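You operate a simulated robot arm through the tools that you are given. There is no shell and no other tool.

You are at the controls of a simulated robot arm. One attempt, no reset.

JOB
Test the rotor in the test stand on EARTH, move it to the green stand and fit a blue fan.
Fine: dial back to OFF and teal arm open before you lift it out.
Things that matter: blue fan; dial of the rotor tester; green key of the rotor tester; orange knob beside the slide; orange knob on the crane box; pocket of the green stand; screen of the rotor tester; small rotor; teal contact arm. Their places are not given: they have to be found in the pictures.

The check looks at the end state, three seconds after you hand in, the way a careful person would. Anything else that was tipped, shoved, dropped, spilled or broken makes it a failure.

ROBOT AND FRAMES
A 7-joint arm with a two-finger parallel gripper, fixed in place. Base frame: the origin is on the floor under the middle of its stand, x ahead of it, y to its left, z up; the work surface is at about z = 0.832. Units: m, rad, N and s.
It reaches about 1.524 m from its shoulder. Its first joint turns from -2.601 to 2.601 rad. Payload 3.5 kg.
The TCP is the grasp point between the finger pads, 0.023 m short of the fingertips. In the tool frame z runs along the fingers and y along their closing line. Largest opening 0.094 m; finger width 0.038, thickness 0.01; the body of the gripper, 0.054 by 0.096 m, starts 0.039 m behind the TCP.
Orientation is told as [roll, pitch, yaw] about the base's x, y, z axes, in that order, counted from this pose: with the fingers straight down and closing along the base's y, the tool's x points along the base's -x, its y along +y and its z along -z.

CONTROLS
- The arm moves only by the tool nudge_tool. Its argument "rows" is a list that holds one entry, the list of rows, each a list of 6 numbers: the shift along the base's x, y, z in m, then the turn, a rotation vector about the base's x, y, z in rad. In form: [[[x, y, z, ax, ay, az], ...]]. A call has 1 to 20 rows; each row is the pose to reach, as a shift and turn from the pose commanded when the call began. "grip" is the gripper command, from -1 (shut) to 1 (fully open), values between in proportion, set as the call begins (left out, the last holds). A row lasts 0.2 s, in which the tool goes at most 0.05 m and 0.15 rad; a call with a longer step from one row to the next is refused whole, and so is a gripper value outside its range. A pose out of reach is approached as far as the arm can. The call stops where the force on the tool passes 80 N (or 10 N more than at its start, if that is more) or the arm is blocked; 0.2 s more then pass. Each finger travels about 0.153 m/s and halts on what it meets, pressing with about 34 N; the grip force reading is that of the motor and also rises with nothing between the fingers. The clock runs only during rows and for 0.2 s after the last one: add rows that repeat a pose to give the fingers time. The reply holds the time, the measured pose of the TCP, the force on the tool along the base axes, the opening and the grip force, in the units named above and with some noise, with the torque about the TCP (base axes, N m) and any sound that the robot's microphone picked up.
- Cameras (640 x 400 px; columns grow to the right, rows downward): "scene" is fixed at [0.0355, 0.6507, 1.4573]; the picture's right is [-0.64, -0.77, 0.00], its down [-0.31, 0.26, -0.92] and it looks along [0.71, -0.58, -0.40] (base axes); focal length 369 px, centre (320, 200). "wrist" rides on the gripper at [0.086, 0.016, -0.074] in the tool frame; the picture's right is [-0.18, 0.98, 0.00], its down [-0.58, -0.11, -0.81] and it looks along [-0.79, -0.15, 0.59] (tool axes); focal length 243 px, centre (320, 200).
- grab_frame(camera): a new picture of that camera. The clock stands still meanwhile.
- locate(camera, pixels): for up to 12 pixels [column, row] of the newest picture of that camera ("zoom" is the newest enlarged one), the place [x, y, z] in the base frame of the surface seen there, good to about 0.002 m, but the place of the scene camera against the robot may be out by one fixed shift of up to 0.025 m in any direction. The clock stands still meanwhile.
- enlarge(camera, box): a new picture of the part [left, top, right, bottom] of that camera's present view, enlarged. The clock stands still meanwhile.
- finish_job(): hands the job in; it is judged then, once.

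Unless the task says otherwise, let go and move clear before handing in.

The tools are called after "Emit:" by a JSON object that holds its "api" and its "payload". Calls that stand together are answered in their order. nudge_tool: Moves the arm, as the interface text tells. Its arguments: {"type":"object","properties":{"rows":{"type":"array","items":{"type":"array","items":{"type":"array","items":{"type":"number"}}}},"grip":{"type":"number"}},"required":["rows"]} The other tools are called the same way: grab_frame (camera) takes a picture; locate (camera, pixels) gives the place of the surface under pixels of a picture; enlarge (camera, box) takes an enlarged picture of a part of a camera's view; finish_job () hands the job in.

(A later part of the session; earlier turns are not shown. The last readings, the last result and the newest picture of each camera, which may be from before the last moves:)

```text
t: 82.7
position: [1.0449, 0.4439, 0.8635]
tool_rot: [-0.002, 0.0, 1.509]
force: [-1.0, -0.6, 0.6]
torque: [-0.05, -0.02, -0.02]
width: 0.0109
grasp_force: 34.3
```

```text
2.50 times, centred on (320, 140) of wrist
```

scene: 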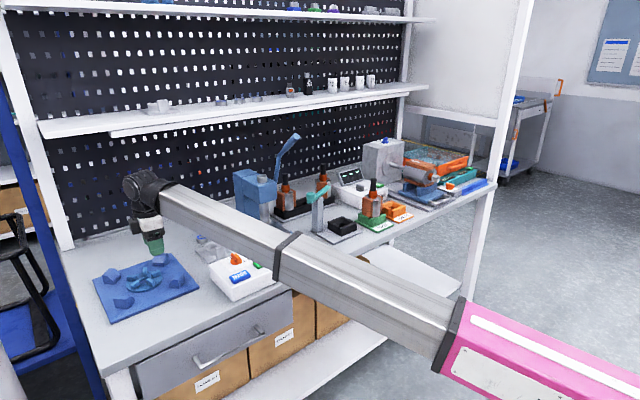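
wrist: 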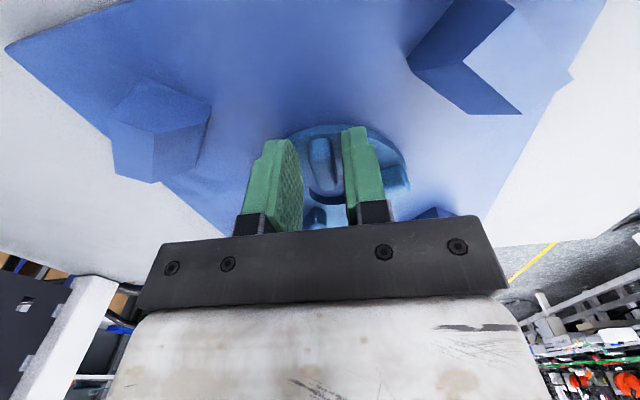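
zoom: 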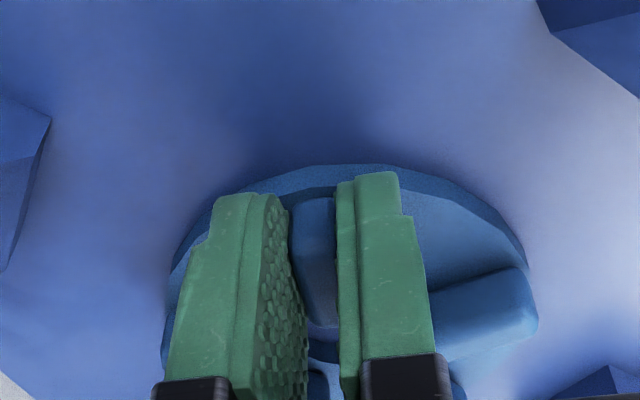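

The blade is held at 10.9 mm with 34 N. I'll lift slowly and watch for drooping.

Emit:
{"api": "nudge_tool", "payload": {"rows": [[[0, 0, 0.004, 0, 0, 0], [0, 0, 0.01, 0, 0, 0], [0, 0, 0.02, 0, 0, 0], [0, 0, 0.03, 0, 0, 0], [0, 0, 0.04, 0, 0, 0], [0, 0, 0.04, 0, 0, 0]]]}}

Emit:
{"api": "grab_frame", "payload": {"camera": "wrist"}}

Emit:
{"api": "enlarge", "payload": {"camera": "scene", "box": [85, 200, 215, 325]}}

```text
t: 84.1
position: [1.0461, 0.4437, 0.9032]
tool_rot: [0.0, 0.0, 1.51]
force: [-0.6, 0.8, 0.0]
torque: [0.0, -0.01, -0.01]
width: 0.0108
grasp_force: 34.0
```

```text
taken
```

wrist: 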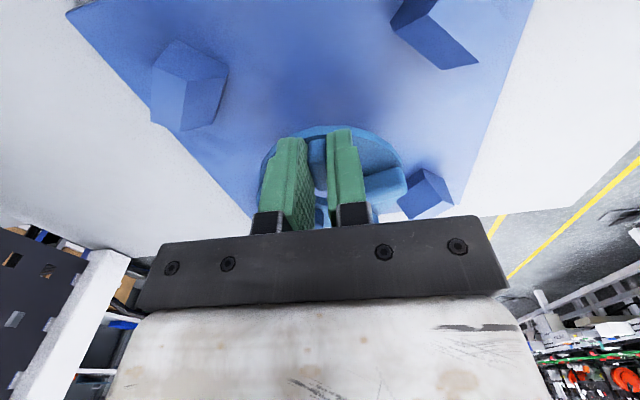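

```text
3.20 times, centred on (150, 262) of scene
```

zoom: 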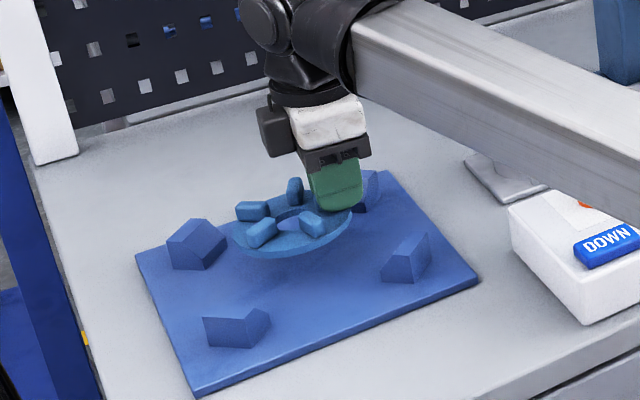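

The fan came up level on the fingers and weighs very little. I'll raise it to z≈1.09 and carry it back along the front path, stopping before the press.

Emit:
{"api": "nudge_tool", "payload": {"rows": [[[0, 0, 0.03, 0, 0, 0], [0, 0, 0.06, 0, 0, 0], [0, 0, 0.09, 0, 0, 0], [0, 0, 0.12, 0, 0, 0], [0, 0, 0.15, 0, 0, 0], [0, 0, 0.187, 0, 0, 0], [-0.02, -0.03, 0.187, 0, 0, 0], [-0.04, -0.06, 0.187, 0, 0, 0], [-0.06, -0.09, 0.187, 0, 0, 0], [-0.085, -0.115, 0.187, 0, 0, 0], [-0.11, -0.14, 0.187, 0, 0, 0], [-0.14, -0.165, 0.187, 0, 0, 0], [-0.17, -0.19, 0.187, 0, 0, 0], [-0.195, -0.215, 0.187, 0, 0, 0], [-0.215, -0.245, 0.187, 0, 0, 0], [-0.23, -0.28, 0.187, 0, 0, 0], [-0.24, -0.31, 0.187, 0, 0, 0], [-0.2457, -0.345, 0.187, 0, 0, 0], [-0.2457, -0.345, 0.187, 0, 0, 0]]]}}

Emit:
{"api": "grab_frame", "payload": {"camera": "scene"}}

Emit:
{"api": "grab_frame", "payload": {"camera": "wrist"}}

```text
t: 88.1
position: [0.8005, 0.098, 1.0896]
tool_rot: [-0.003, 0.0, 1.509]
force: [1.0, -0.6, -0.5]
torque: [-0.04, 0.0, 0.01]
width: 0.0113
grasp_force: 33.8
```

```text
taken
```

scene: 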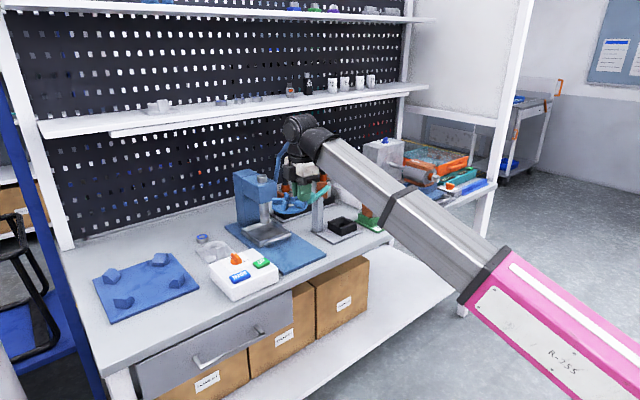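

```text
taken
```

wrist: 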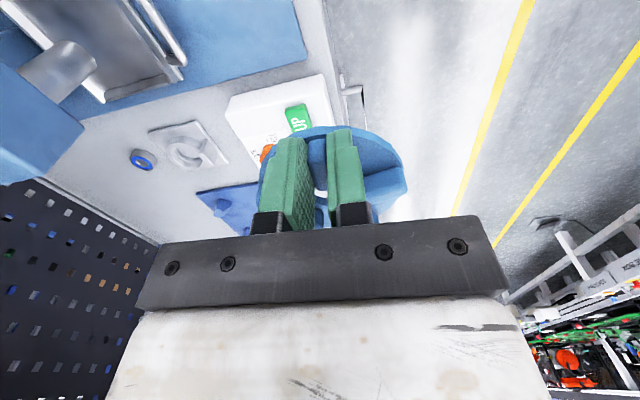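

The fan is still held firmly (width 11.3 mm), passing in front of the press. I'll go on to above the rotor in the green stand.

Emit:
{"api": "nudge_tool", "payload": {"rows": [[[0, -0.035, 0, 0, 0, 0], [0, -0.07, 0, 0, 0, 0], [0, -0.105, 0, 0, 0, 0], [0, -0.14, 0, 0, 0, 0], [0, -0.175, 0, 0, 0, 0], [0, -0.21, 0, 0, 0, 0], [0.005, -0.245, 0, 0, 0, 0], [0.015, -0.28, 0, 0, 0, 0], [0.03, -0.31, 0, 0, 0, 0], [0.045, -0.34, 0, 0, 0, 0], [0.06, -0.37, 0, 0, 0, 0], [0.075, -0.395, 0, 0, 0, 0], [0.09, -0.42, 0, 0, 0, 0], [0.1035, -0.447, 0, 0, 0, 0], [0.1035, -0.447, 0, 0, 0, 0]]]}}

Emit:
{"api": "grab_frame", "payload": {"camera": "scene"}}

Emit:
{"api": "grab_frame", "payload": {"camera": "wrist"}}

Emit:
{"api": "enlarge", "payload": {"camera": "scene", "box": [340, 130, 420, 210]}}

```text
t: 91.3
position: [0.9034, -0.3492, 1.0899]
tool_rot: [0.0, -0.001, 1.512]
force: [0.5, -0.8, 0.0]
torque: [-0.03, 0.0, 0.0]
width: 0.0109
grasp_force: 33.8
```

```text
taken
```

scene: 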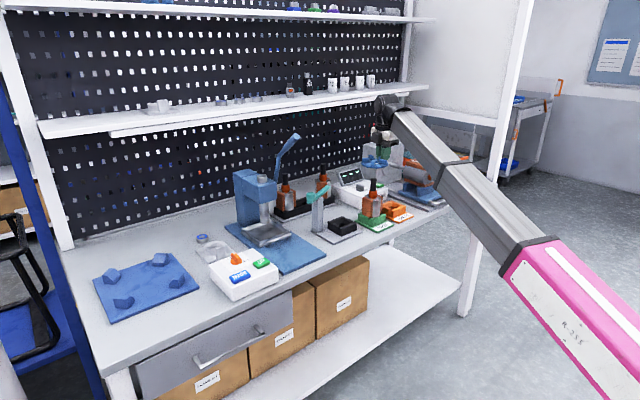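

```text
taken
```

wrist: 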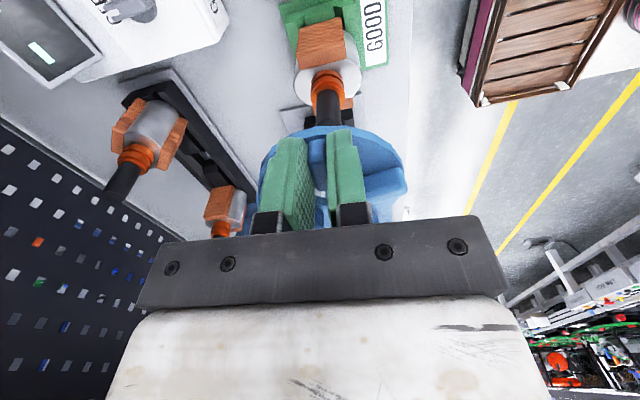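

```text
5.00 times, centred on (380, 170) of scene
```

zoom: 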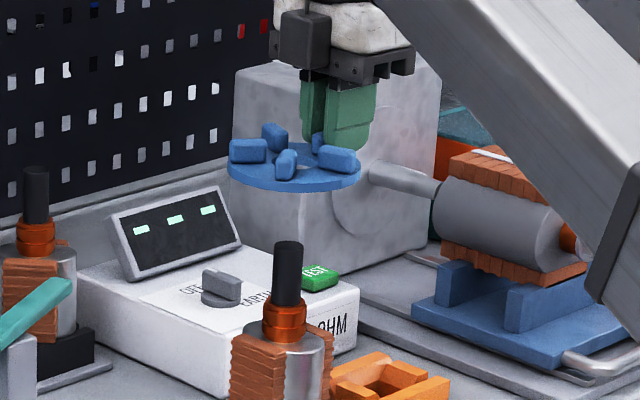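

The fan hovers above the rotor. I'll measure the fan and the shaft top together in the scene view to get their relative offset.

Emit:
{"api": "enlarge", "payload": {"camera": "scene", "box": [355, 145, 400, 185]}}

Emit:
{"api": "locate", "payload": {"camera": "zoom", "pixels": [[80, 175], [110, 215], [180, 240], [260, 245], [330, 225], [200, 185], [215, 145], [240, 160], [130, 150], [300, 185], [270, 205], [130, 195]]}}

Emit:
{"api": "locate", "payload": {"camera": "scene", "pixels": [[373, 180], [374, 179], [375, 180], [372, 181], [374, 181], [371, 179]]}}

```text
10.00 times, centred on (378, 165) of scene
```

zoom: 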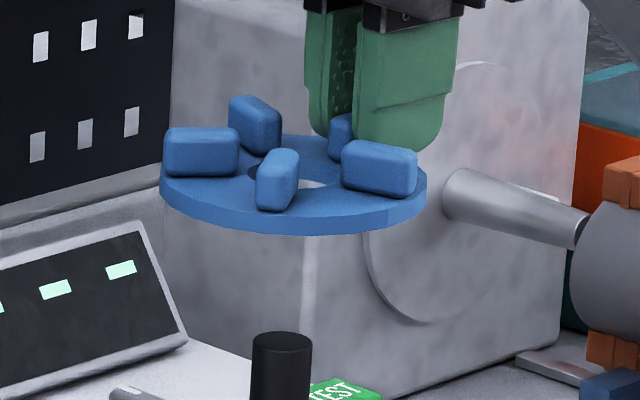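

```text
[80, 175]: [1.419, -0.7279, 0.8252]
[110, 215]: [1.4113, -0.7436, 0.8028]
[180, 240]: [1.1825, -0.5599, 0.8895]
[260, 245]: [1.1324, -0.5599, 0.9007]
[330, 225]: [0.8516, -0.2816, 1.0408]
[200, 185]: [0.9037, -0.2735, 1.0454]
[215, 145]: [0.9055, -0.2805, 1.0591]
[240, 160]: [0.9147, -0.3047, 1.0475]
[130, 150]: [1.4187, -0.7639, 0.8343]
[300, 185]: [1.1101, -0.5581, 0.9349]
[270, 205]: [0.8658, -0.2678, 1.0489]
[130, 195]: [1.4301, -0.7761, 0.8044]
```

```text
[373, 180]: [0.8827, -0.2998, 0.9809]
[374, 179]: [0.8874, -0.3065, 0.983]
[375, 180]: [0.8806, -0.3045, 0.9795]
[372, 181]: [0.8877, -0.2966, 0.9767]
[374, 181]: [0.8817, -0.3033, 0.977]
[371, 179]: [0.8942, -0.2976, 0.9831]
```

I'll locate rim points of the fan plate and the shaft top on this zoom.

Emit:
{"api": "locate", "payload": {"camera": "zoom", "pixels": [[165, 186], [200, 203], [240, 211], [320, 214], [380, 205], [421, 186], [285, 140], [300, 138], [246, 172], [328, 184], [420, 172], [175, 193]]}}

Emit:
{"api": "locate", "payload": {"camera": "zoom", "pixels": [[282, 341], [256, 343], [308, 343], [282, 334], [282, 349], [282, 360], [258, 365], [306, 365]]}}

```text
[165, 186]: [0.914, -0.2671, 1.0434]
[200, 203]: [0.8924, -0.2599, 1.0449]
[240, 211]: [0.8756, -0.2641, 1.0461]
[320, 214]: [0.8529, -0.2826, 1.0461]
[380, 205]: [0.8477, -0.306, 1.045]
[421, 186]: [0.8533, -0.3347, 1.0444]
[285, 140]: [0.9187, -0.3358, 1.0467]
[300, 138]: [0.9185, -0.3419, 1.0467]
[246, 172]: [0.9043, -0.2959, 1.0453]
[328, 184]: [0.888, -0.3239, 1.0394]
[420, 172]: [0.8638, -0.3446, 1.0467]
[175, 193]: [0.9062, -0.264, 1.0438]
```

```text
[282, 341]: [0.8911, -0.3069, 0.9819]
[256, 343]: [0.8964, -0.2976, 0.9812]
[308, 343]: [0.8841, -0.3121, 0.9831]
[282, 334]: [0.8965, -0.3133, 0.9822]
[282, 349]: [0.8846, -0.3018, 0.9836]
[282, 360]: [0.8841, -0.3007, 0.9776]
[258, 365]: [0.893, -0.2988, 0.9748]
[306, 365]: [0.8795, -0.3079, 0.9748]
```

The fan's centre is within about 1–2 mm of the shaft axis by this measurement. I'll lower it slowly over the shaft until the plate is still about 1 cm above the collar.

Emit:
{"api": "nudge_tool", "payload": {"rows": [[[0, 0, -0.015, 0, 0, 0], [0, 0, -0.03, 0, 0, 0], [0, 0, -0.045, 0, 0, 0], [0, 0, -0.055, 0, 0, 0], [0, 0, -0.065, 0, 0, 0], [0, 0, -0.075, 0, 0, 0], [0, 0, -0.085, 0, 0, 0], [0, 0, -0.085, 0, 0, 0]]]}}

Emit:
{"api": "grab_frame", "payload": {"camera": "wrist"}}

Emit:
{"api": "enlarge", "payload": {"camera": "scene", "box": [345, 155, 405, 205]}}

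Emit:
{"api": "enlarge", "payload": {"camera": "wrist", "box": [240, 90, 420, 230]}}

```text
t: 93.1
position: [0.9039, -0.3486, 1.0036]
tool_rot: [-0.001, 0.001, 1.51]
force: [0.2, -0.7, -0.9]
torque: [-0.01, -0.01, 0.02]
width: 0.0112
grasp_force: 34.3
```

```text
taken
```

wrist: 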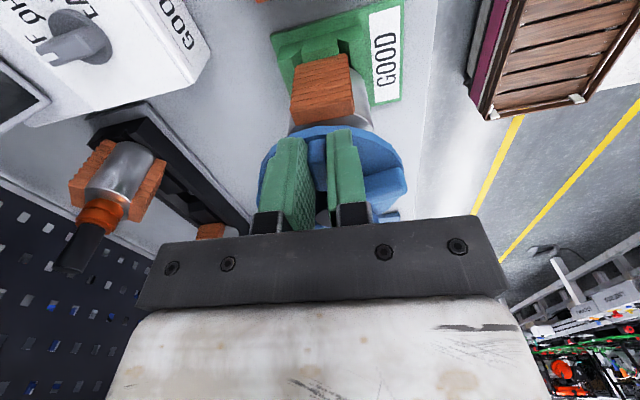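

```text
8.00 times, centred on (375, 180) of scene
```

zoom: 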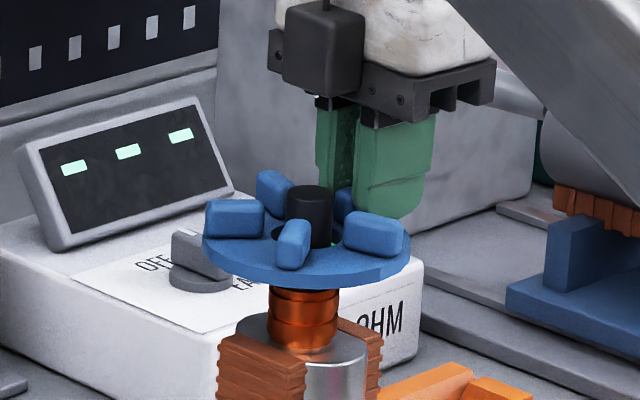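

```text
2.86 times, centred on (330, 160) of wrist
```

zoom: 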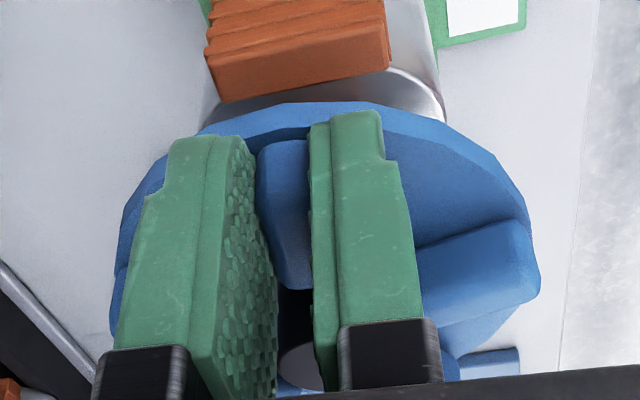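

The shaft now comes up through the hole. I'll zoom in to judge how centred it is.

Emit:
{"api": "enlarge", "payload": {"camera": "scene", "box": [365, 173, 401, 195]}}

Emit:
{"api": "locate", "payload": {"camera": "zoom", "pixels": [[100, 210], [300, 250], [460, 195], [200, 240], [380, 240], [60, 150], [180, 110], [215, 110], [250, 120], [265, 190], [320, 190], [150, 195]]}}

```text
16.00 times, centred on (383, 184) of scene
```

zoom: 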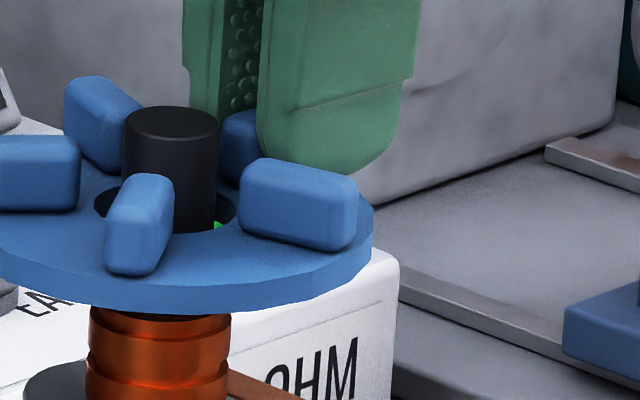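

```text
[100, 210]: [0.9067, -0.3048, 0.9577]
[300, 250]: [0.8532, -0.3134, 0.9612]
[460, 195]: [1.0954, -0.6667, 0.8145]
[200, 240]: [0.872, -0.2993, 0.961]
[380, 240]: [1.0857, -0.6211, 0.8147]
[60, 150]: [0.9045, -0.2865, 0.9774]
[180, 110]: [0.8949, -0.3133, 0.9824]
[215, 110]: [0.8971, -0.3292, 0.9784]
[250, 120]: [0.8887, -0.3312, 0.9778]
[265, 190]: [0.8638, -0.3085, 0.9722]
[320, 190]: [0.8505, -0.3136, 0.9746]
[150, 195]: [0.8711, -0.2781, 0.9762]
```

The shaft is centred in the hole to within about 1 mm (zoom: hole 95–236, shaft 122–218). Collar and hole look nearly the same width, so the fan will either sit on the collar or slide over it; I'll lower gently in small steps and watch the force.

Emit:
{"api": "nudge_tool", "payload": {"rows": [[[0, 0, -0.004, 0, 0, 0], [0, 0, -0.008, 0, 0, 0], [0, 0, -0.011, 0, 0, 0], [0, 0, -0.011, 0, 0, 0]]]}}

Emit:
{"api": "enlarge", "payload": {"camera": "scene", "box": [355, 170, 395, 200]}}

```text
t: 94.1
position: [0.9031, -0.348, 0.9938]
tool_rot: [-0.001, 0.0, 1.51]
force: [-0.6, -0.2, 0.0]
torque: [-0.02, -0.01, -0.03]
width: 0.0111
grasp_force: 34.1
```

```text
13.33 times, centred on (375, 185) of scene
```

zoom: 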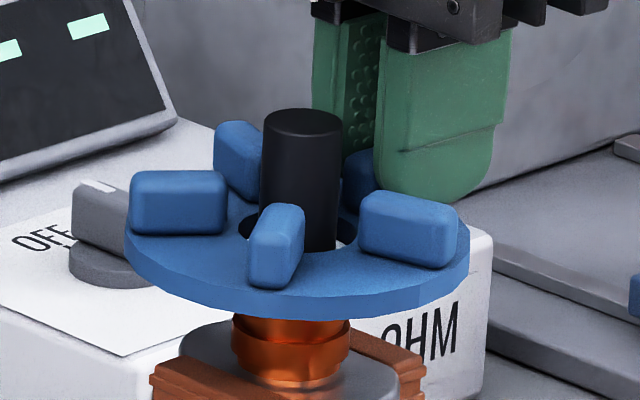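

No contact yet at z=0.994. I'll go on down in 1 mm steps, checking force.

Emit:
{"api": "nudge_tool", "payload": {"rows": [[[0, 0, -0.0015, 0, 0, 0], [0, 0, -0.003, 0, 0, 0], [0, 0, -0.0045, 0, 0, 0]]]}}

Emit:
{"api": "nudge_tool", "payload": {"rows": [[[0, 0, -0.001, 0, 0, 0], [0, 0, -0.002, 0, 0, 0], [0, 0, -0.003, 0, 0, 0]]]}}

```text
t: 94.9
position: [0.9023, -0.3472, 0.9888]
tool_rot: [-0.001, 0.0, 1.51]
force: [0.0, -0.2, -1.4]
torque: [-0.03, 0.0, -0.01]
width: 0.0111
grasp_force: 34.0
```

```text
t: 95.7
position: [0.9036, -0.3491, 0.9879]
tool_rot: [-0.003, 0.0, 1.509]
force: [-0.4, -1.9, 28.2]
torque: [0.72, 0.01, 0.01]
width: 0.0109
grasp_force: 34.3
```

Contact at z≈0.988 (28 N): torque indicates the plate touches on the -y side of the collar. I'll back up a little and look at how the hole sits relative to the collar.

Emit:
{"api": "nudge_tool", "payload": {"rows": [[[0, 0, 0.002, 0, 0, 0], [0, 0, 0.004, 0, 0, 0], [0, 0, 0.004, 0, 0, 0]]]}}

Emit:
{"api": "enlarge", "payload": {"camera": "scene", "box": [360, 175, 390, 200]}}

Emit:
{"api": "enlarge", "payload": {"camera": "wrist", "box": [300, 130, 360, 230]}}

```text
t: 96.5
position: [0.9024, -0.3492, 0.989]
tool_rot: [-0.002, 0.001, 1.512]
force: [-0.1, 0.7, -1.6]
torque: [-0.04, -0.01, 0.01]
width: 0.0109
grasp_force: 34.1
```

```text
16.00 times, centred on (375, 188) of scene
```

zoom: 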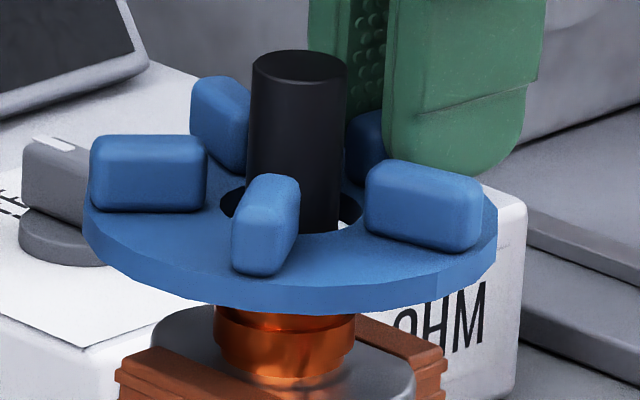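

```text
4.00 times, centred on (330, 180) of wrist
```

zoom: 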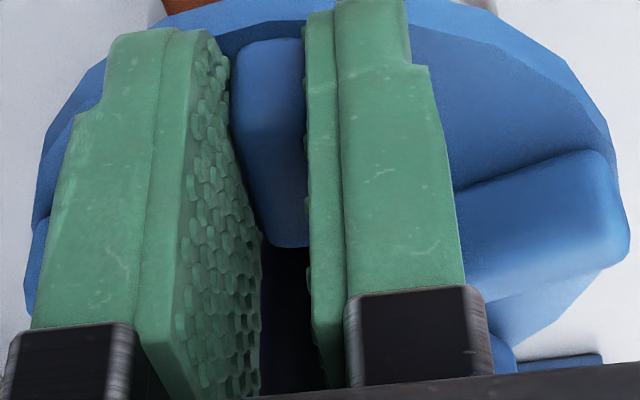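

The fan stays level in the grip. To see the collar's profile I'll enlarge an identical free rotor in the rack at scene (286,190).

Emit:
{"api": "enlarge", "payload": {"camera": "scene", "box": [272, 172, 302, 202]}}

Emit:
{"api": "enlarge", "payload": {"camera": "scene", "box": [308, 162, 338, 192]}}

```text
13.33 times, centred on (287, 187) of scene
```

zoom: 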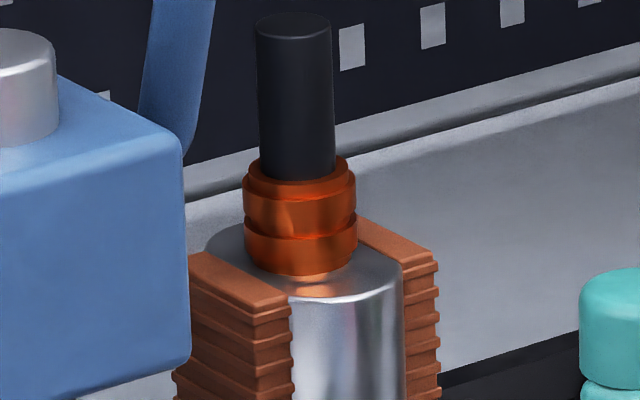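

```text
13.33 times, centred on (323, 177) of scene
```

zoom: 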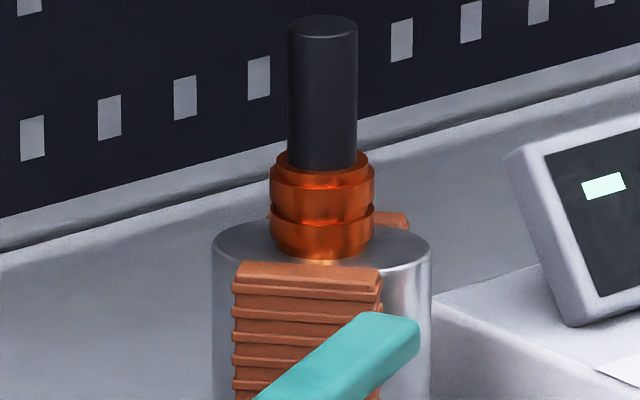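

The collar has a narrower top lip (about 28.6 mm) over rings of about 31.7 mm; contact height matches the lip top (z≈0.953) on the -y side, so the fan likely sits about 1.5 mm too far toward +y. I'll shift it -2 mm in y and try lowering again.

Emit:
{"api": "nudge_tool", "payload": {"rows": [[[0, -0.001, 0.001, 0, 0, 0], [0, -0.002, 0.001, 0, 0, 0], [0, -0.002, -0.001, 0, 0, 0], [0, -0.002, -0.002, 0, 0, 0], [0, -0.002, -0.003, 0, 0, 0]]]}}

```text
t: 97.7
position: [0.9041, -0.3507, 0.9878]
tool_rot: [-0.003, 0.0, 1.51]
force: [1.2, 1.0, 8.3]
torque: [0.27, -0.02, -0.03]
width: 0.011
grasp_force: 33.8
```

Contact again at the same height, about 8 N. I'll look at the fan and collar from both cameras in this position.

Emit:
{"api": "enlarge", "payload": {"camera": "scene", "box": [360, 178, 390, 203]}}

Emit:
{"api": "locate", "payload": {"camera": "zoom", "pixels": [[90, 170], [120, 215], [200, 255], [330, 265], [440, 225], [480, 190], [216, 155], [362, 165], [290, 15], [255, 15], [340, 20], [300, 25]]}}

```text
16.00 times, centred on (375, 190) of scene
```

zoom: 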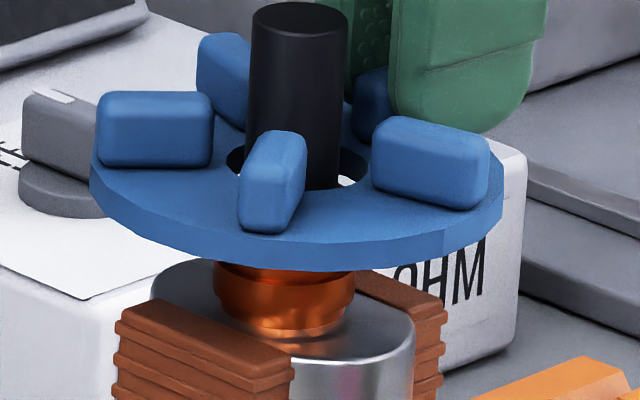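

```text
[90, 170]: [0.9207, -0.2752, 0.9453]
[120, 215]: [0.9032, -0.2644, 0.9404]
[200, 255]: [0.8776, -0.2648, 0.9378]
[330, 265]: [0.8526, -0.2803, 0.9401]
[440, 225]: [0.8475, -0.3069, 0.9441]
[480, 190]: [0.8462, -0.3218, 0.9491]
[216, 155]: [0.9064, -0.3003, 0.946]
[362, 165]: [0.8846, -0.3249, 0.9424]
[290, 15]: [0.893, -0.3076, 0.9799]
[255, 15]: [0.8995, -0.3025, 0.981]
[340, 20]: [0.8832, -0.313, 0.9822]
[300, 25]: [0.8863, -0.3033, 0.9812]
```

The hole now appears shifted about 1.3 mm to the right of the shaft, so the previous lateral position was better. I'll go up 3 mm, return +1.7 mm in y, and try again.

Emit:
{"api": "nudge_tool", "payload": {"rows": [[[0, 0, 0.003, 0, 0, 0], [0, 0.0017, 0.003, 0, 0, 0], [0, 0.0017, 0.001, 0, 0, 0], [0, 0.0017, 0, 0, 0, 0], [0, 0.0017, -0.001, 0, 0, 0], [0, 0.0017, -0.001, 0, 0, 0]]]}}

```text
t: 99.1
position: [0.904, -0.3497, 0.9883]
tool_rot: [-0.005, 0.0, 1.509]
force: [0.4, -1.8, 24.5]
torque: [0.62, 0.01, -0.03]
width: 0.0109
grasp_force: 33.9
```

Contact is at the same height again. I'll reduce the pressure to a few newtons and slide in a small 1–1.5 mm circle to see whether the hole slips over the collar.

Emit:
{"api": "nudge_tool", "payload": {"rows": [[[0, 0, 0.0022, 0, 0, 0], [0.001, 0, 0.0018, 0, 0, 0], [0.0007, 0.0007, 0.0018, 0, 0, 0], [0, 0.001, 0.0018, 0, 0, 0], [-0.0007, 0.0007, 0.0018, 0, 0, 0], [-0.001, 0, 0.0018, 0, 0, 0], [-0.0007, -0.0007, 0.0018, 0, 0, 0], [0, -0.001, 0.0018, 0, 0, 0], [0.0007, -0.0007, 0.0018, 0, 0, 0], [0.0015, 0, 0.0015, 0, 0, 0], [0.001, 0.001, 0.0015, 0, 0, 0], [0, 0.0015, 0.0015, 0, 0, 0], [-0.001, 0.001, 0.0015, 0, 0, 0], [-0.0015, 0, 0.0015, 0, 0, 0], [-0.001, -0.001, 0.0015, 0, 0, 0], [0, -0.0015, 0.0015, 0, 0, 0], [0, 0, 0.0015, 0, 0, 0]]]}}

Emit:
{"api": "enlarge", "payload": {"camera": "scene", "box": [360, 178, 390, 203]}}

```text
t: 102.7
position: [0.9035, -0.3487, 0.9878]
tool_rot: [-0.003, 0.001, 1.508]
force: [0.4, -1.6, 4.0]
torque: [0.05, 0.03, 0.02]
width: 0.0113
grasp_force: 33.8
```

```text
16.00 times, centred on (375, 190) of scene
```

zoom: 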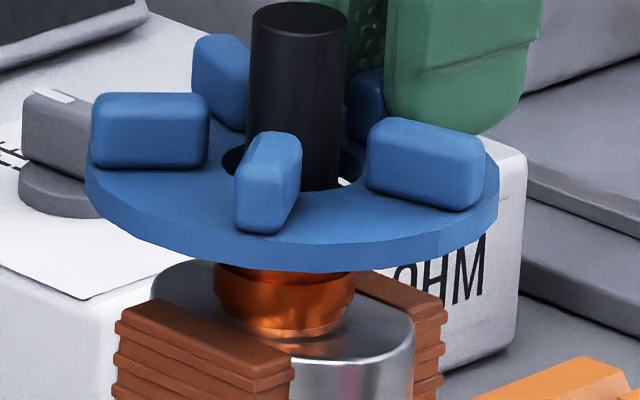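

The fan does not pass the collar; it consistently sits on the collar's top at z≈0.953, with the shaft centred in the hole. I'll relieve the pressure and open the fingers gently to let it rest there.

Emit:
{"api": "nudge_tool", "payload": {"rows": [[[0, 0, 0.0005, 0, 0, 0], [0, 0, 0.0005, 0, 0, 0]]]}}

Emit:
{"api": "nudge_tool", "payload": {"rows": [[[0, 0, 0, 0, 0, 0], [0, 0, 0, 0, 0, 0]]], "grip": -0.6}}

Emit:
{"api": "enlarge", "payload": {"camera": "scene", "box": [360, 178, 390, 203]}}

Emit:
{"api": "grab_frame", "payload": {"camera": "wrist"}}

```text
t: 103.3
position: [0.9033, -0.3489, 0.9878]
tool_rot: [-0.001, -0.001, 1.51]
force: [0.3, -0.2, -0.1]
torque: [0.04, 0.01, 0.0]
width: 0.011
grasp_force: 34.0
```

```text
t: 103.9
position: [0.904, -0.3489, 0.9896]
tool_rot: [-0.003, 0.0, 1.509]
force: [0.0, -0.4, 0.0]
torque: [-0.01, 0.01, 0.04]
width: 0.0188
grasp_force: 0.1
```

```text
16.00 times, centred on (375, 190) of scene
```

zoom: 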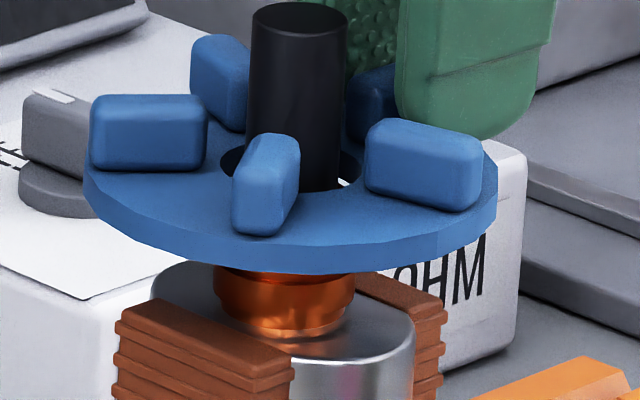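

```text
taken
```

wrist: 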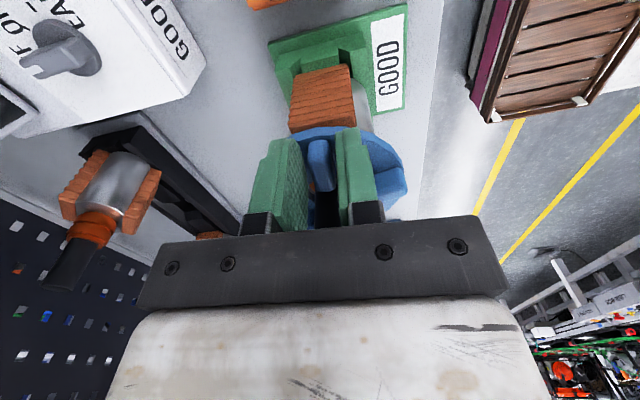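

The fingers have let go and the fan stays level on the collar around the shaft. I'll open a little more, rise clear, and inspect from above.

Emit:
{"api": "nudge_tool", "payload": {"rows": [[[0, 0, 0, 0, 0, 0], [0, 0, 0.01, 0, 0, 0], [0, 0, 0.025, 0, 0, 0], [0, -0.01, 0.05, 0, 0, 0], [0, -0.03, 0.08, 0, 0, 0], [0, -0.05, 0.1, 0, 0, 0], [0, -0.05, 0.1, 0, 0, 0]]], "grip": -0.5}}

Emit:
{"api": "grab_frame", "payload": {"camera": "wrist"}}

Emit:
{"api": "enlarge", "payload": {"camera": "scene", "box": [350, 170, 400, 215]}}

```text
t: 105.5
position: [0.9032, -0.3985, 1.0874]
tool_rot: [-0.001, 0.0, 1.51]
force: [0.6, 0.3, -0.6]
torque: [0.01, 0.03, 0.01]
width: 0.0236
grasp_force: 0.1
```

```text
taken
```

wrist: 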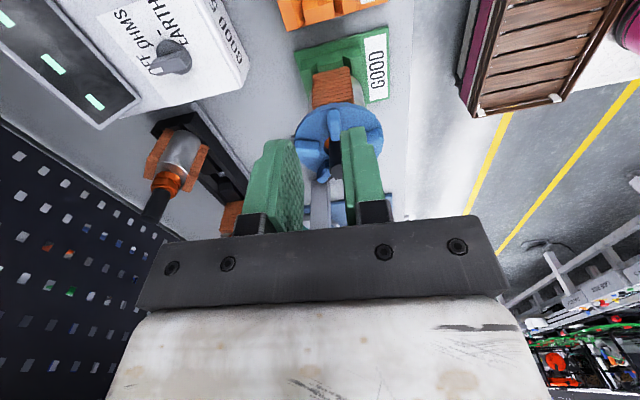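

```text
8.89 times, centred on (375, 192) of scene
```

zoom: 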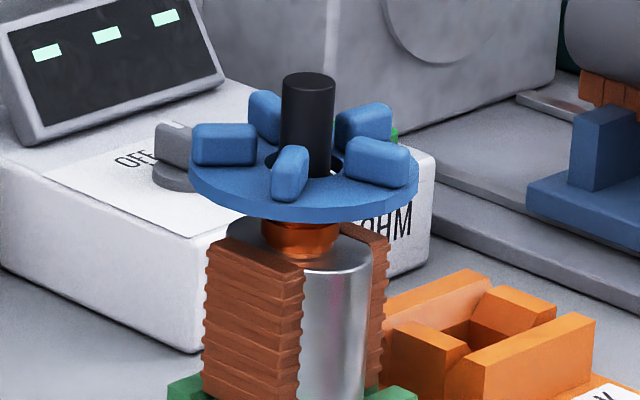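

The fan sits level on the rotor around the shaft. I'll open the fingers fully and move back for an unobstructed view from above to check centring.

Emit:
{"api": "nudge_tool", "payload": {"rows": [[[0, -0.02, 0.0, 0, 0, 0], [0, -0.04, 0.0, 0, 0, 0], [0, -0.04, 0.0, 0, 0, 0], [0, -0.04, 0.0, 0, 0, 0]]], "grip": 1}}

Emit:
{"api": "grab_frame", "payload": {"camera": "wrist"}}

Emit:
{"api": "enlarge", "payload": {"camera": "wrist", "box": [280, 70, 390, 180]}}

```text
t: 106.5
position: [0.9045, -0.4383, 1.087]
tool_rot: [-0.002, 0.0, 1.51]
force: [0.1, 0.8, -0.1]
torque: [0.0, 0.0, 0.0]
width: 0.0941
grasp_force: 0.1
```

```text
taken
```

wrist: 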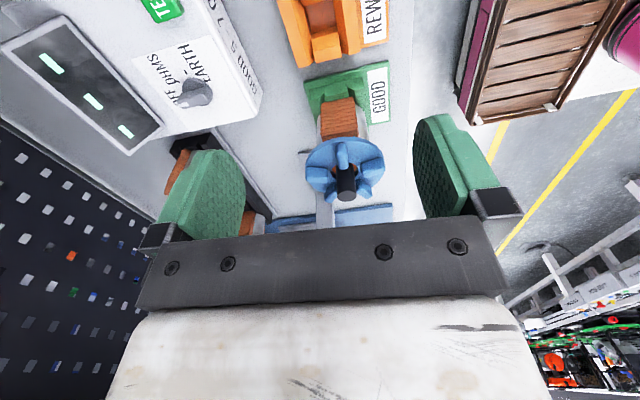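

```text
3.64 times, centred on (335, 125) of wrist
```

zoom: 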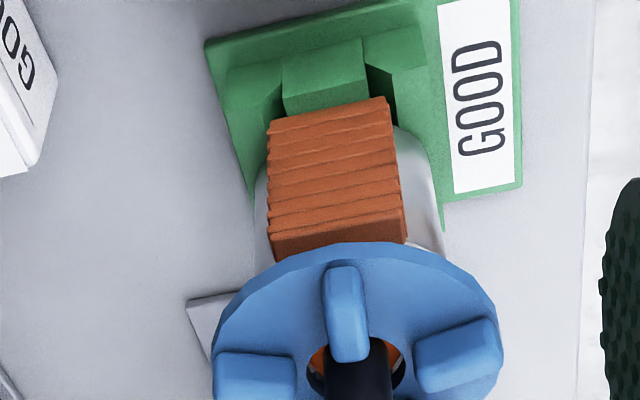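

Through the hole I can see copper around the shaft (zoom (320,360)). I'll enlarge the hole region.

Emit:
{"api": "enlarge", "payload": {"camera": "wrist", "box": [315, 145, 375, 205]}}

Emit:
{"api": "locate", "payload": {"camera": "zoom", "pixels": [[330, 270], [345, 275], [265, 190], [280, 160], [375, 160], [385, 200], [250, 170], [400, 175], [255, 225], [390, 230], [300, 50], [320, 320]]}}

```text
6.67 times, centred on (345, 175) of wrist
```

zoom: 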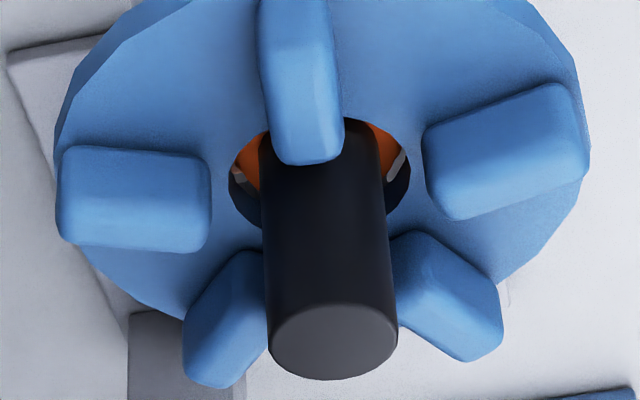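

```text
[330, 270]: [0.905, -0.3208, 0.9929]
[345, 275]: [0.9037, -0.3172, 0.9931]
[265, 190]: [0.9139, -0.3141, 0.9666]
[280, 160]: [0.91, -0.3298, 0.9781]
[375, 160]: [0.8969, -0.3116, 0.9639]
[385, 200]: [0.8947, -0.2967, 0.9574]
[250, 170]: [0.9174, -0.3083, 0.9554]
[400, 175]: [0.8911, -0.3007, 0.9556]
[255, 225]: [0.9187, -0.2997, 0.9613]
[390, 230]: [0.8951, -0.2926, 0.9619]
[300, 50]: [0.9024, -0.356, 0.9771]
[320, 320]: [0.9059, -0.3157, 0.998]
```

The picture shows the collar edge inside the hole on both sides, so the hole may be slightly larger than the collar with the fan a bit too far toward +y. I'll locate finer points of hole rim, collar edge and shaft.

Emit:
{"api": "enlarge", "payload": {"camera": "wrist", "box": [332, 158, 360, 182]}}

Emit:
{"api": "locate", "payload": {"camera": "zoom", "pixels": [[115, 200], [140, 175], [95, 215], [125, 250], [440, 170], [470, 200], [480, 240], [495, 190], [78, 180], [510, 215], [460, 140], [100, 160]]}}

```text
16.00 times, centred on (346, 170) of wrist
```

zoom: 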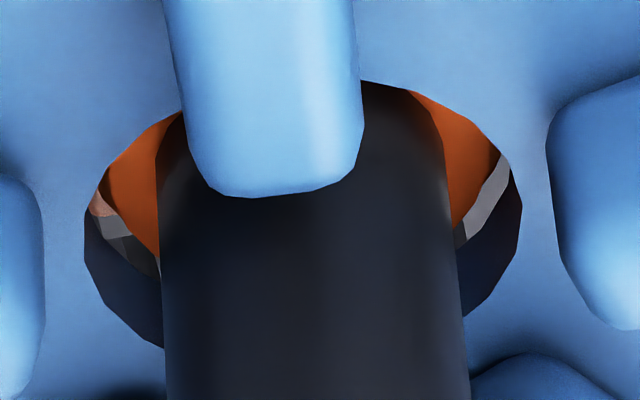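

```text
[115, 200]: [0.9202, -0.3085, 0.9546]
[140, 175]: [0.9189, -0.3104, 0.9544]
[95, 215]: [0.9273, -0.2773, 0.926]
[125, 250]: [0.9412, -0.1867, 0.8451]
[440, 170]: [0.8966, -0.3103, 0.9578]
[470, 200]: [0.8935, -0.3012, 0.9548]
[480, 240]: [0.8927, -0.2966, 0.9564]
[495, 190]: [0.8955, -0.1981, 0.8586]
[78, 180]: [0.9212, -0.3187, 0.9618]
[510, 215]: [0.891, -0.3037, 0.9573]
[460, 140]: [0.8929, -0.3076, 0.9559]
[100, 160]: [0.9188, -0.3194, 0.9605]
```

The geometry works out: hole radius ≈16.2 mm, collar ≈15.7 mm, and the fan sits about 1.4 mm too far toward +y, hung on the collar edge. It should slide down over the collar, so I'll re-grip the same blade (a bit higher) and correct this.

Emit:
{"api": "nudge_tool", "payload": {"rows": [[[0, 0.02, 0.0, 0, 0, 0], [0, 0.05, 0.0, 0, 0, 0], [0, 0.08, -0.01, 0, 0, 0], [0, 0.09, -0.03, 0, 0, 0], [0, 0.09, -0.05, 0, 0, 0], [0, 0.09, -0.06, 0, 0, 0], [0, 0.09, -0.06, 0, 0, 0]]], "grip": -0.45}}

Emit:
{"api": "grab_frame", "payload": {"camera": "wrist"}}

Emit:
{"api": "enlarge", "payload": {"camera": "wrist", "box": [250, 80, 410, 230]}}

```text
t: 108.1
position: [0.9037, -0.3494, 1.0278]
tool_rot: [-0.003, 0.001, 1.51]
force: [1.0, -0.1, 0.7]
torque: [-0.02, 0.03, 0.0]
width: 0.026
grasp_force: 0.2
```

```text
taken
```

wrist: 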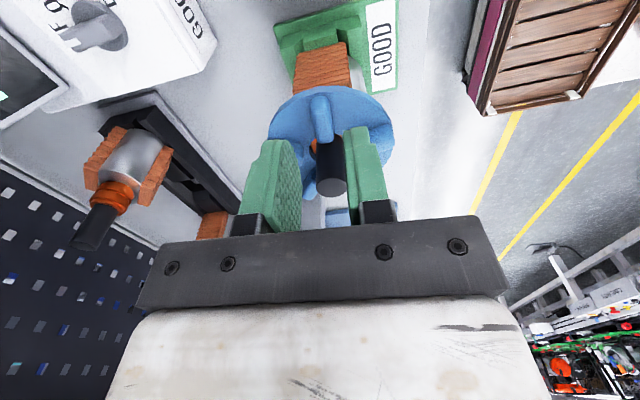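

```text
2.67 times, centred on (330, 155) of wrist
```

zoom: 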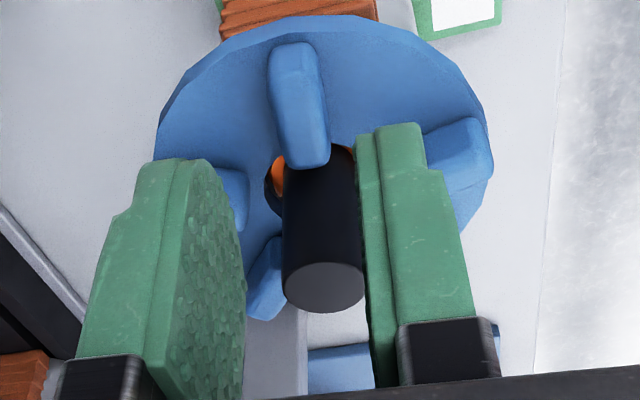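

The blade is between the fingers again. I'll descend to z≈0.992 and close on it.

Emit:
{"api": "nudge_tool", "payload": {"rows": [[[0, 0, -0.012, 0, 0, 0], [0, 0, -0.024, 0, 0, 0], [0, 0, -0.032, 0, 0, 0], [0, 0, -0.0355, 0, 0, 0], [0, 0, -0.0355, 0, 0, 0]]]}}

Emit:
{"api": "nudge_tool", "payload": {"rows": [[[0, 0, 0, 0, 0, 0], [0, 0, 0, 0, 0, 0], [0, 0, 0, 0, 0, 0]]], "grip": -1}}

Emit:
{"api": "enlarge", "payload": {"camera": "scene", "box": [360, 175, 390, 200]}}

```text
t: 109.3
position: [0.9033, -0.349, 0.9929]
tool_rot: [-0.004, 0.001, 1.51]
force: [-0.1, 0.1, 0.6]
torque: [0.02, -0.03, 0.01]
width: 0.0262
grasp_force: 0.1
```

```text
t: 110.1
position: [0.904, -0.3484, 0.9944]
tool_rot: [-0.004, -0.001, 1.509]
force: [0.2, 0.5, -0.4]
torque: [0.03, 0.01, -0.01]
width: 0.0109
grasp_force: 34.3
```

```text
16.00 times, centred on (375, 188) of scene
```

zoom: 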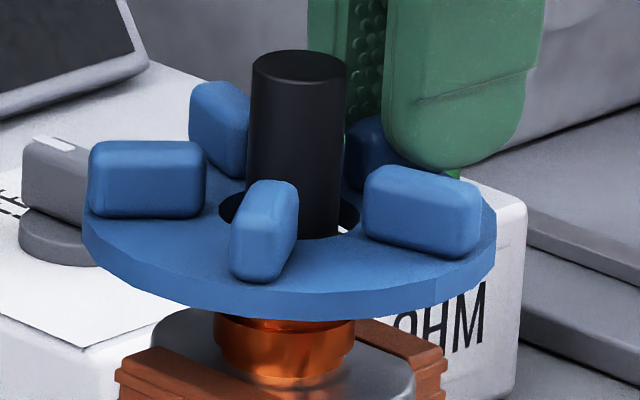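

Gripped again at 10.9 mm. I'll press very lightly and slide slowly toward -y by up to 2.4 mm, watching for the drop.

Emit:
{"api": "nudge_tool", "payload": {"rows": [[[0, 0, -0.001, 0, 0, 0], [0, -0.0004, -0.001, 0, 0, 0], [0, -0.0008, -0.001, 0, 0, 0], [0, -0.0011, -0.001, 0, 0, 0], [0, -0.0014, -0.001, 0, 0, 0], [0, -0.0014, -0.001, 0, 0, 0]]]}}

Emit:
{"api": "nudge_tool", "payload": {"rows": [[[0, 0, -0.001, 0, 0, 0], [0.0005, 0, -0.001, 0, 0, 0], [0.001, 0, -0.001, 0, 0, 0], [0.0005, 0, -0.001, 0, 0, 0], [0, 0, -0.001, 0, 0, 0], [-0.0005, 0, -0.001, 0, 0, 0], [-0.001, 0, -0.001, 0, 0, 0], [-0.0005, 0, -0.001, 0, 0, 0], [0, 0, -0.001, 0, 0, 0]]]}}

```text
t: 111.5
position: [0.9036, -0.3509, 0.9928]
tool_rot: [-0.001, 0.0, 1.51]
force: [3.0, 7.3, 22.2]
torque: [1.01, -0.16, -0.09]
width: 0.0112
grasp_force: 34.0
```

```text
t: 113.5
position: [0.9024, -0.3498, 0.9906]
tool_rot: [-0.002, 0.001, 1.509]
force: [4.2, 1.8, 24.3]
torque: [0.71, -0.11, -0.15]
width: 0.0109
grasp_force: 33.7
```

Force rose to 24 N, more than I want. I'll look at the state before going on.

Emit:
{"api": "enlarge", "payload": {"camera": "scene", "box": [360, 175, 390, 200]}}

Emit:
{"api": "nudge_tool", "payload": {"rows": [[[0, 0, 0.001, 0, 0, 0], [0, 0, 0.002, 0, 0, 0], [0, 0, 0.002, 0, 0, 0]]]}}

Emit:
{"api": "enlarge", "payload": {"camera": "scene", "box": [360, 175, 390, 200]}}

```text
16.00 times, centred on (375, 188) of scene
```

zoom: 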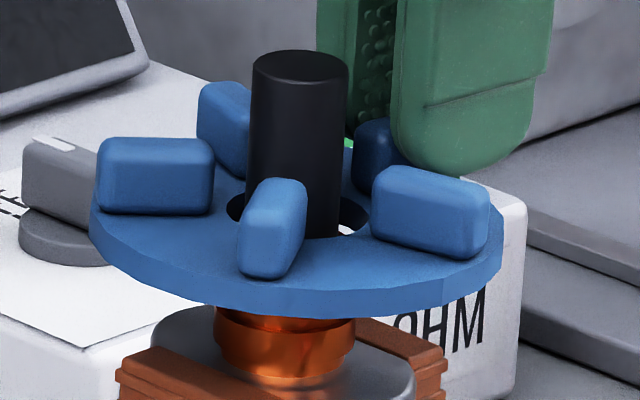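

```text
t: 114.3
position: [0.9036, -0.3505, 0.9924]
tool_rot: [0.001, 0.001, 1.51]
force: [-0.2, 0.2, -0.2]
torque: [-0.04, -0.02, 0.03]
width: 0.0109
grasp_force: 34.2
```

```text
16.00 times, centred on (375, 188) of scene
```

zoom: 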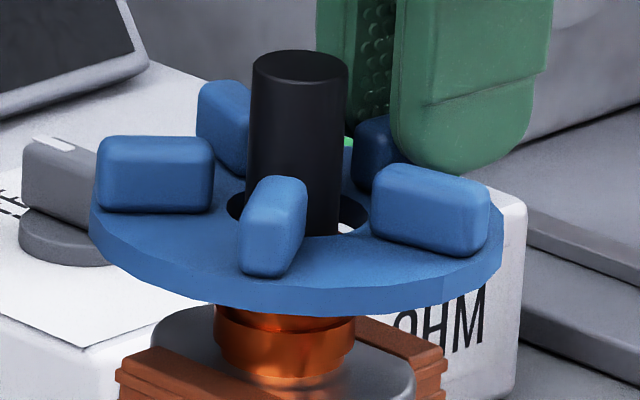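

The fan is level, and now sits about 1.4 mm to the other side as seen by the scene camera, so the right spot lies between. I'll lift clear 1 mm, shift +0.8 mm in y, and lower by 2.5 mm to test.

Emit:
{"api": "nudge_tool", "payload": {"rows": [[[0, 0, 0.001, 0, 0, 0], [0, 0.0008, 0.001, 0, 0, 0], [0, 0.0008, 0.0, 0, 0, 0], [0, 0.0008, -0.001, 0, 0, 0], [0, 0.0008, -0.0015, 0, 0, 0]]]}}

```text
t: 115.5
position: [0.9032, -0.3483, 0.9916]
tool_rot: [-0.002, -0.001, 1.511]
force: [0.0, 1.1, 4.3]
torque: [0.14, 0.0, 0.0]
width: 0.0109
grasp_force: 34.1
```

Only 4 N this time. I'll lower another 1.5 mm.

Emit:
{"api": "nudge_tool", "payload": {"rows": [[[0, 0, -0.0008, 0, 0, 0], [0, 0, -0.0015, 0, 0, 0], [0, 0, -0.0015, 0, 0, 0]]]}}

Emit:
{"api": "enlarge", "payload": {"camera": "scene", "box": [360, 175, 390, 200]}}

```text
t: 116.3
position: [0.9035, -0.3488, 0.9908]
tool_rot: [-0.002, 0.0, 1.509]
force: [3.3, 0.3, 27.7]
torque: [0.7, -0.09, -0.03]
width: 0.0109
grasp_force: 34.4
```

```text
16.00 times, centred on (375, 188) of scene
```

zoom: 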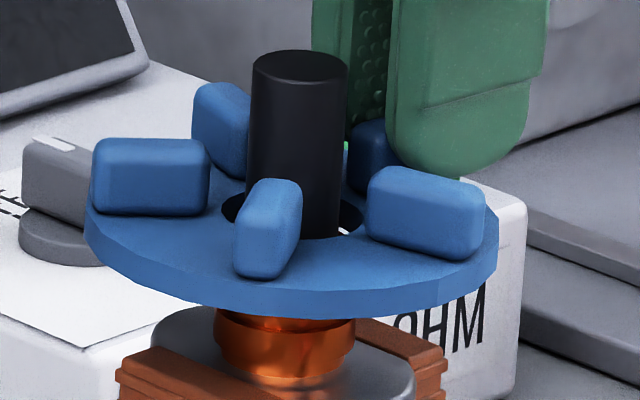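

Laterally the hole is now exactly centred on the shaft in this view, but it is still blocked; the remaining error must be along the viewing direction. I'll lift, shift by +0.8 mm along (0.77,-0.64), and test again.

Emit:
{"api": "nudge_tool", "payload": {"rows": [[[0, 0, 0.002, 0, 0, 0], [0, 0, 0.0035, 0, 0, 0], [0.0006, -0.0005, 0.0035, 0, 0, 0], [0.0006, -0.0005, 0.0025, 0, 0, 0], [0.0006, -0.0005, 0.0015, 0, 0, 0], [0.0006, -0.0005, 0.001, 0, 0, 0], [0.0006, -0.0005, 0.001, 0, 0, 0]]]}}

```text
t: 117.9
position: [0.9037, -0.3497, 0.9906]
tool_rot: [0.0, 0.001, 1.509]
force: [0.6, -0.7, 8.0]
torque: [0.2, -0.05, -0.02]
width: 0.0108
grasp_force: 34.2
```

Still blocked at 8 N. I'll test a further +0.8 mm in the same direction.

Emit:
{"api": "nudge_tool", "payload": {"rows": [[[0, 0, 0.0015, 0, 0, 0], [0, 0, 0.0025, 0, 0, 0], [0.0006, -0.0005, 0.0025, 0, 0, 0], [0.0006, -0.0005, 0.0015, 0, 0, 0], [0.0006, -0.0005, 0.0005, 0, 0, 0], [0.0006, -0.0005, 0, 0, 0, 0], [0.0006, -0.0005, 0, 0, 0, 0]]]}}

Emit:
{"api": "nudge_tool", "payload": {"rows": [[[0, 0, 0.0015, 0, 0, 0], [0, 0, 0.0025, 0, 0, 0], [-0.0018, 0.0015, 0.0025, 0, 0, 0], [-0.0018, 0.0015, 0.0015, 0, 0, 0], [-0.0018, 0.0015, 0.0005, 0, 0, 0], [-0.0018, 0.0015, 0, 0, 0, 0], [-0.0018, 0.0015, 0, 0, 0, 0]]]}}

```text
t: 119.5
position: [0.9052, -0.3495, 0.99]
tool_rot: [-0.002, 0.0, 1.51]
force: [-0.4, -1.0, 5.8]
torque: [0.12, 0.02, 0.03]
width: 0.0108
grasp_force: 33.7
```

```text
t: 121.1
position: [0.904, -0.3504, 0.9907]
tool_rot: [-0.002, 0.0, 1.509]
force: [0.7, 0.1, 5.8]
torque: [0.1, -0.01, -0.01]
width: 0.0109
grasp_force: 34.0
```

Every offset is blocked at the same height, always with full support, and after the earlier release the fan stayed level, so the collar top is its proper seat. I'll centre it: lift clear, move +1.4 mm along the depth direction, and lower to light contact.

Emit:
{"api": "nudge_tool", "payload": {"rows": [[[0, 0, 0.0015, 0, 0, 0], [0, 0, 0.003, 0, 0, 0], [0.0011, -0.0009, 0.003, 0, 0, 0], [0.0011, -0.0009, 0.002, 0, 0, 0], [0.0011, -0.0009, 0.0012, 0, 0, 0], [0.0011, -0.0009, 0.0012, 0, 0, 0]]]}}

Emit:
{"api": "enlarge", "payload": {"camera": "scene", "box": [360, 175, 390, 200]}}

```text
t: 122.5
position: [0.9044, -0.3498, 0.9916]
tool_rot: [-0.001, 0.001, 1.51]
force: [-0.5, -0.5, -1.3]
torque: [0.01, -0.01, 0.0]
width: 0.0112
grasp_force: 34.3
```

```text
16.00 times, centred on (375, 188) of scene
```

zoom: 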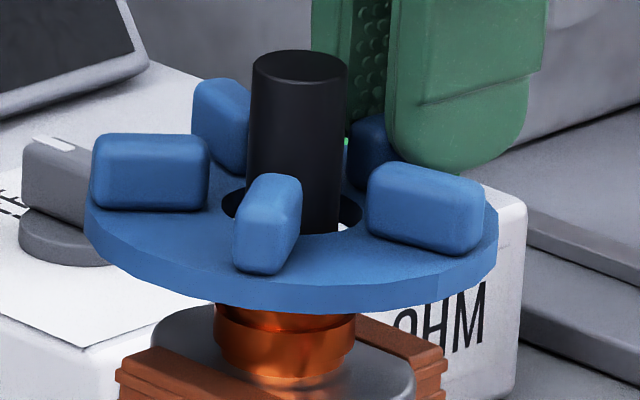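

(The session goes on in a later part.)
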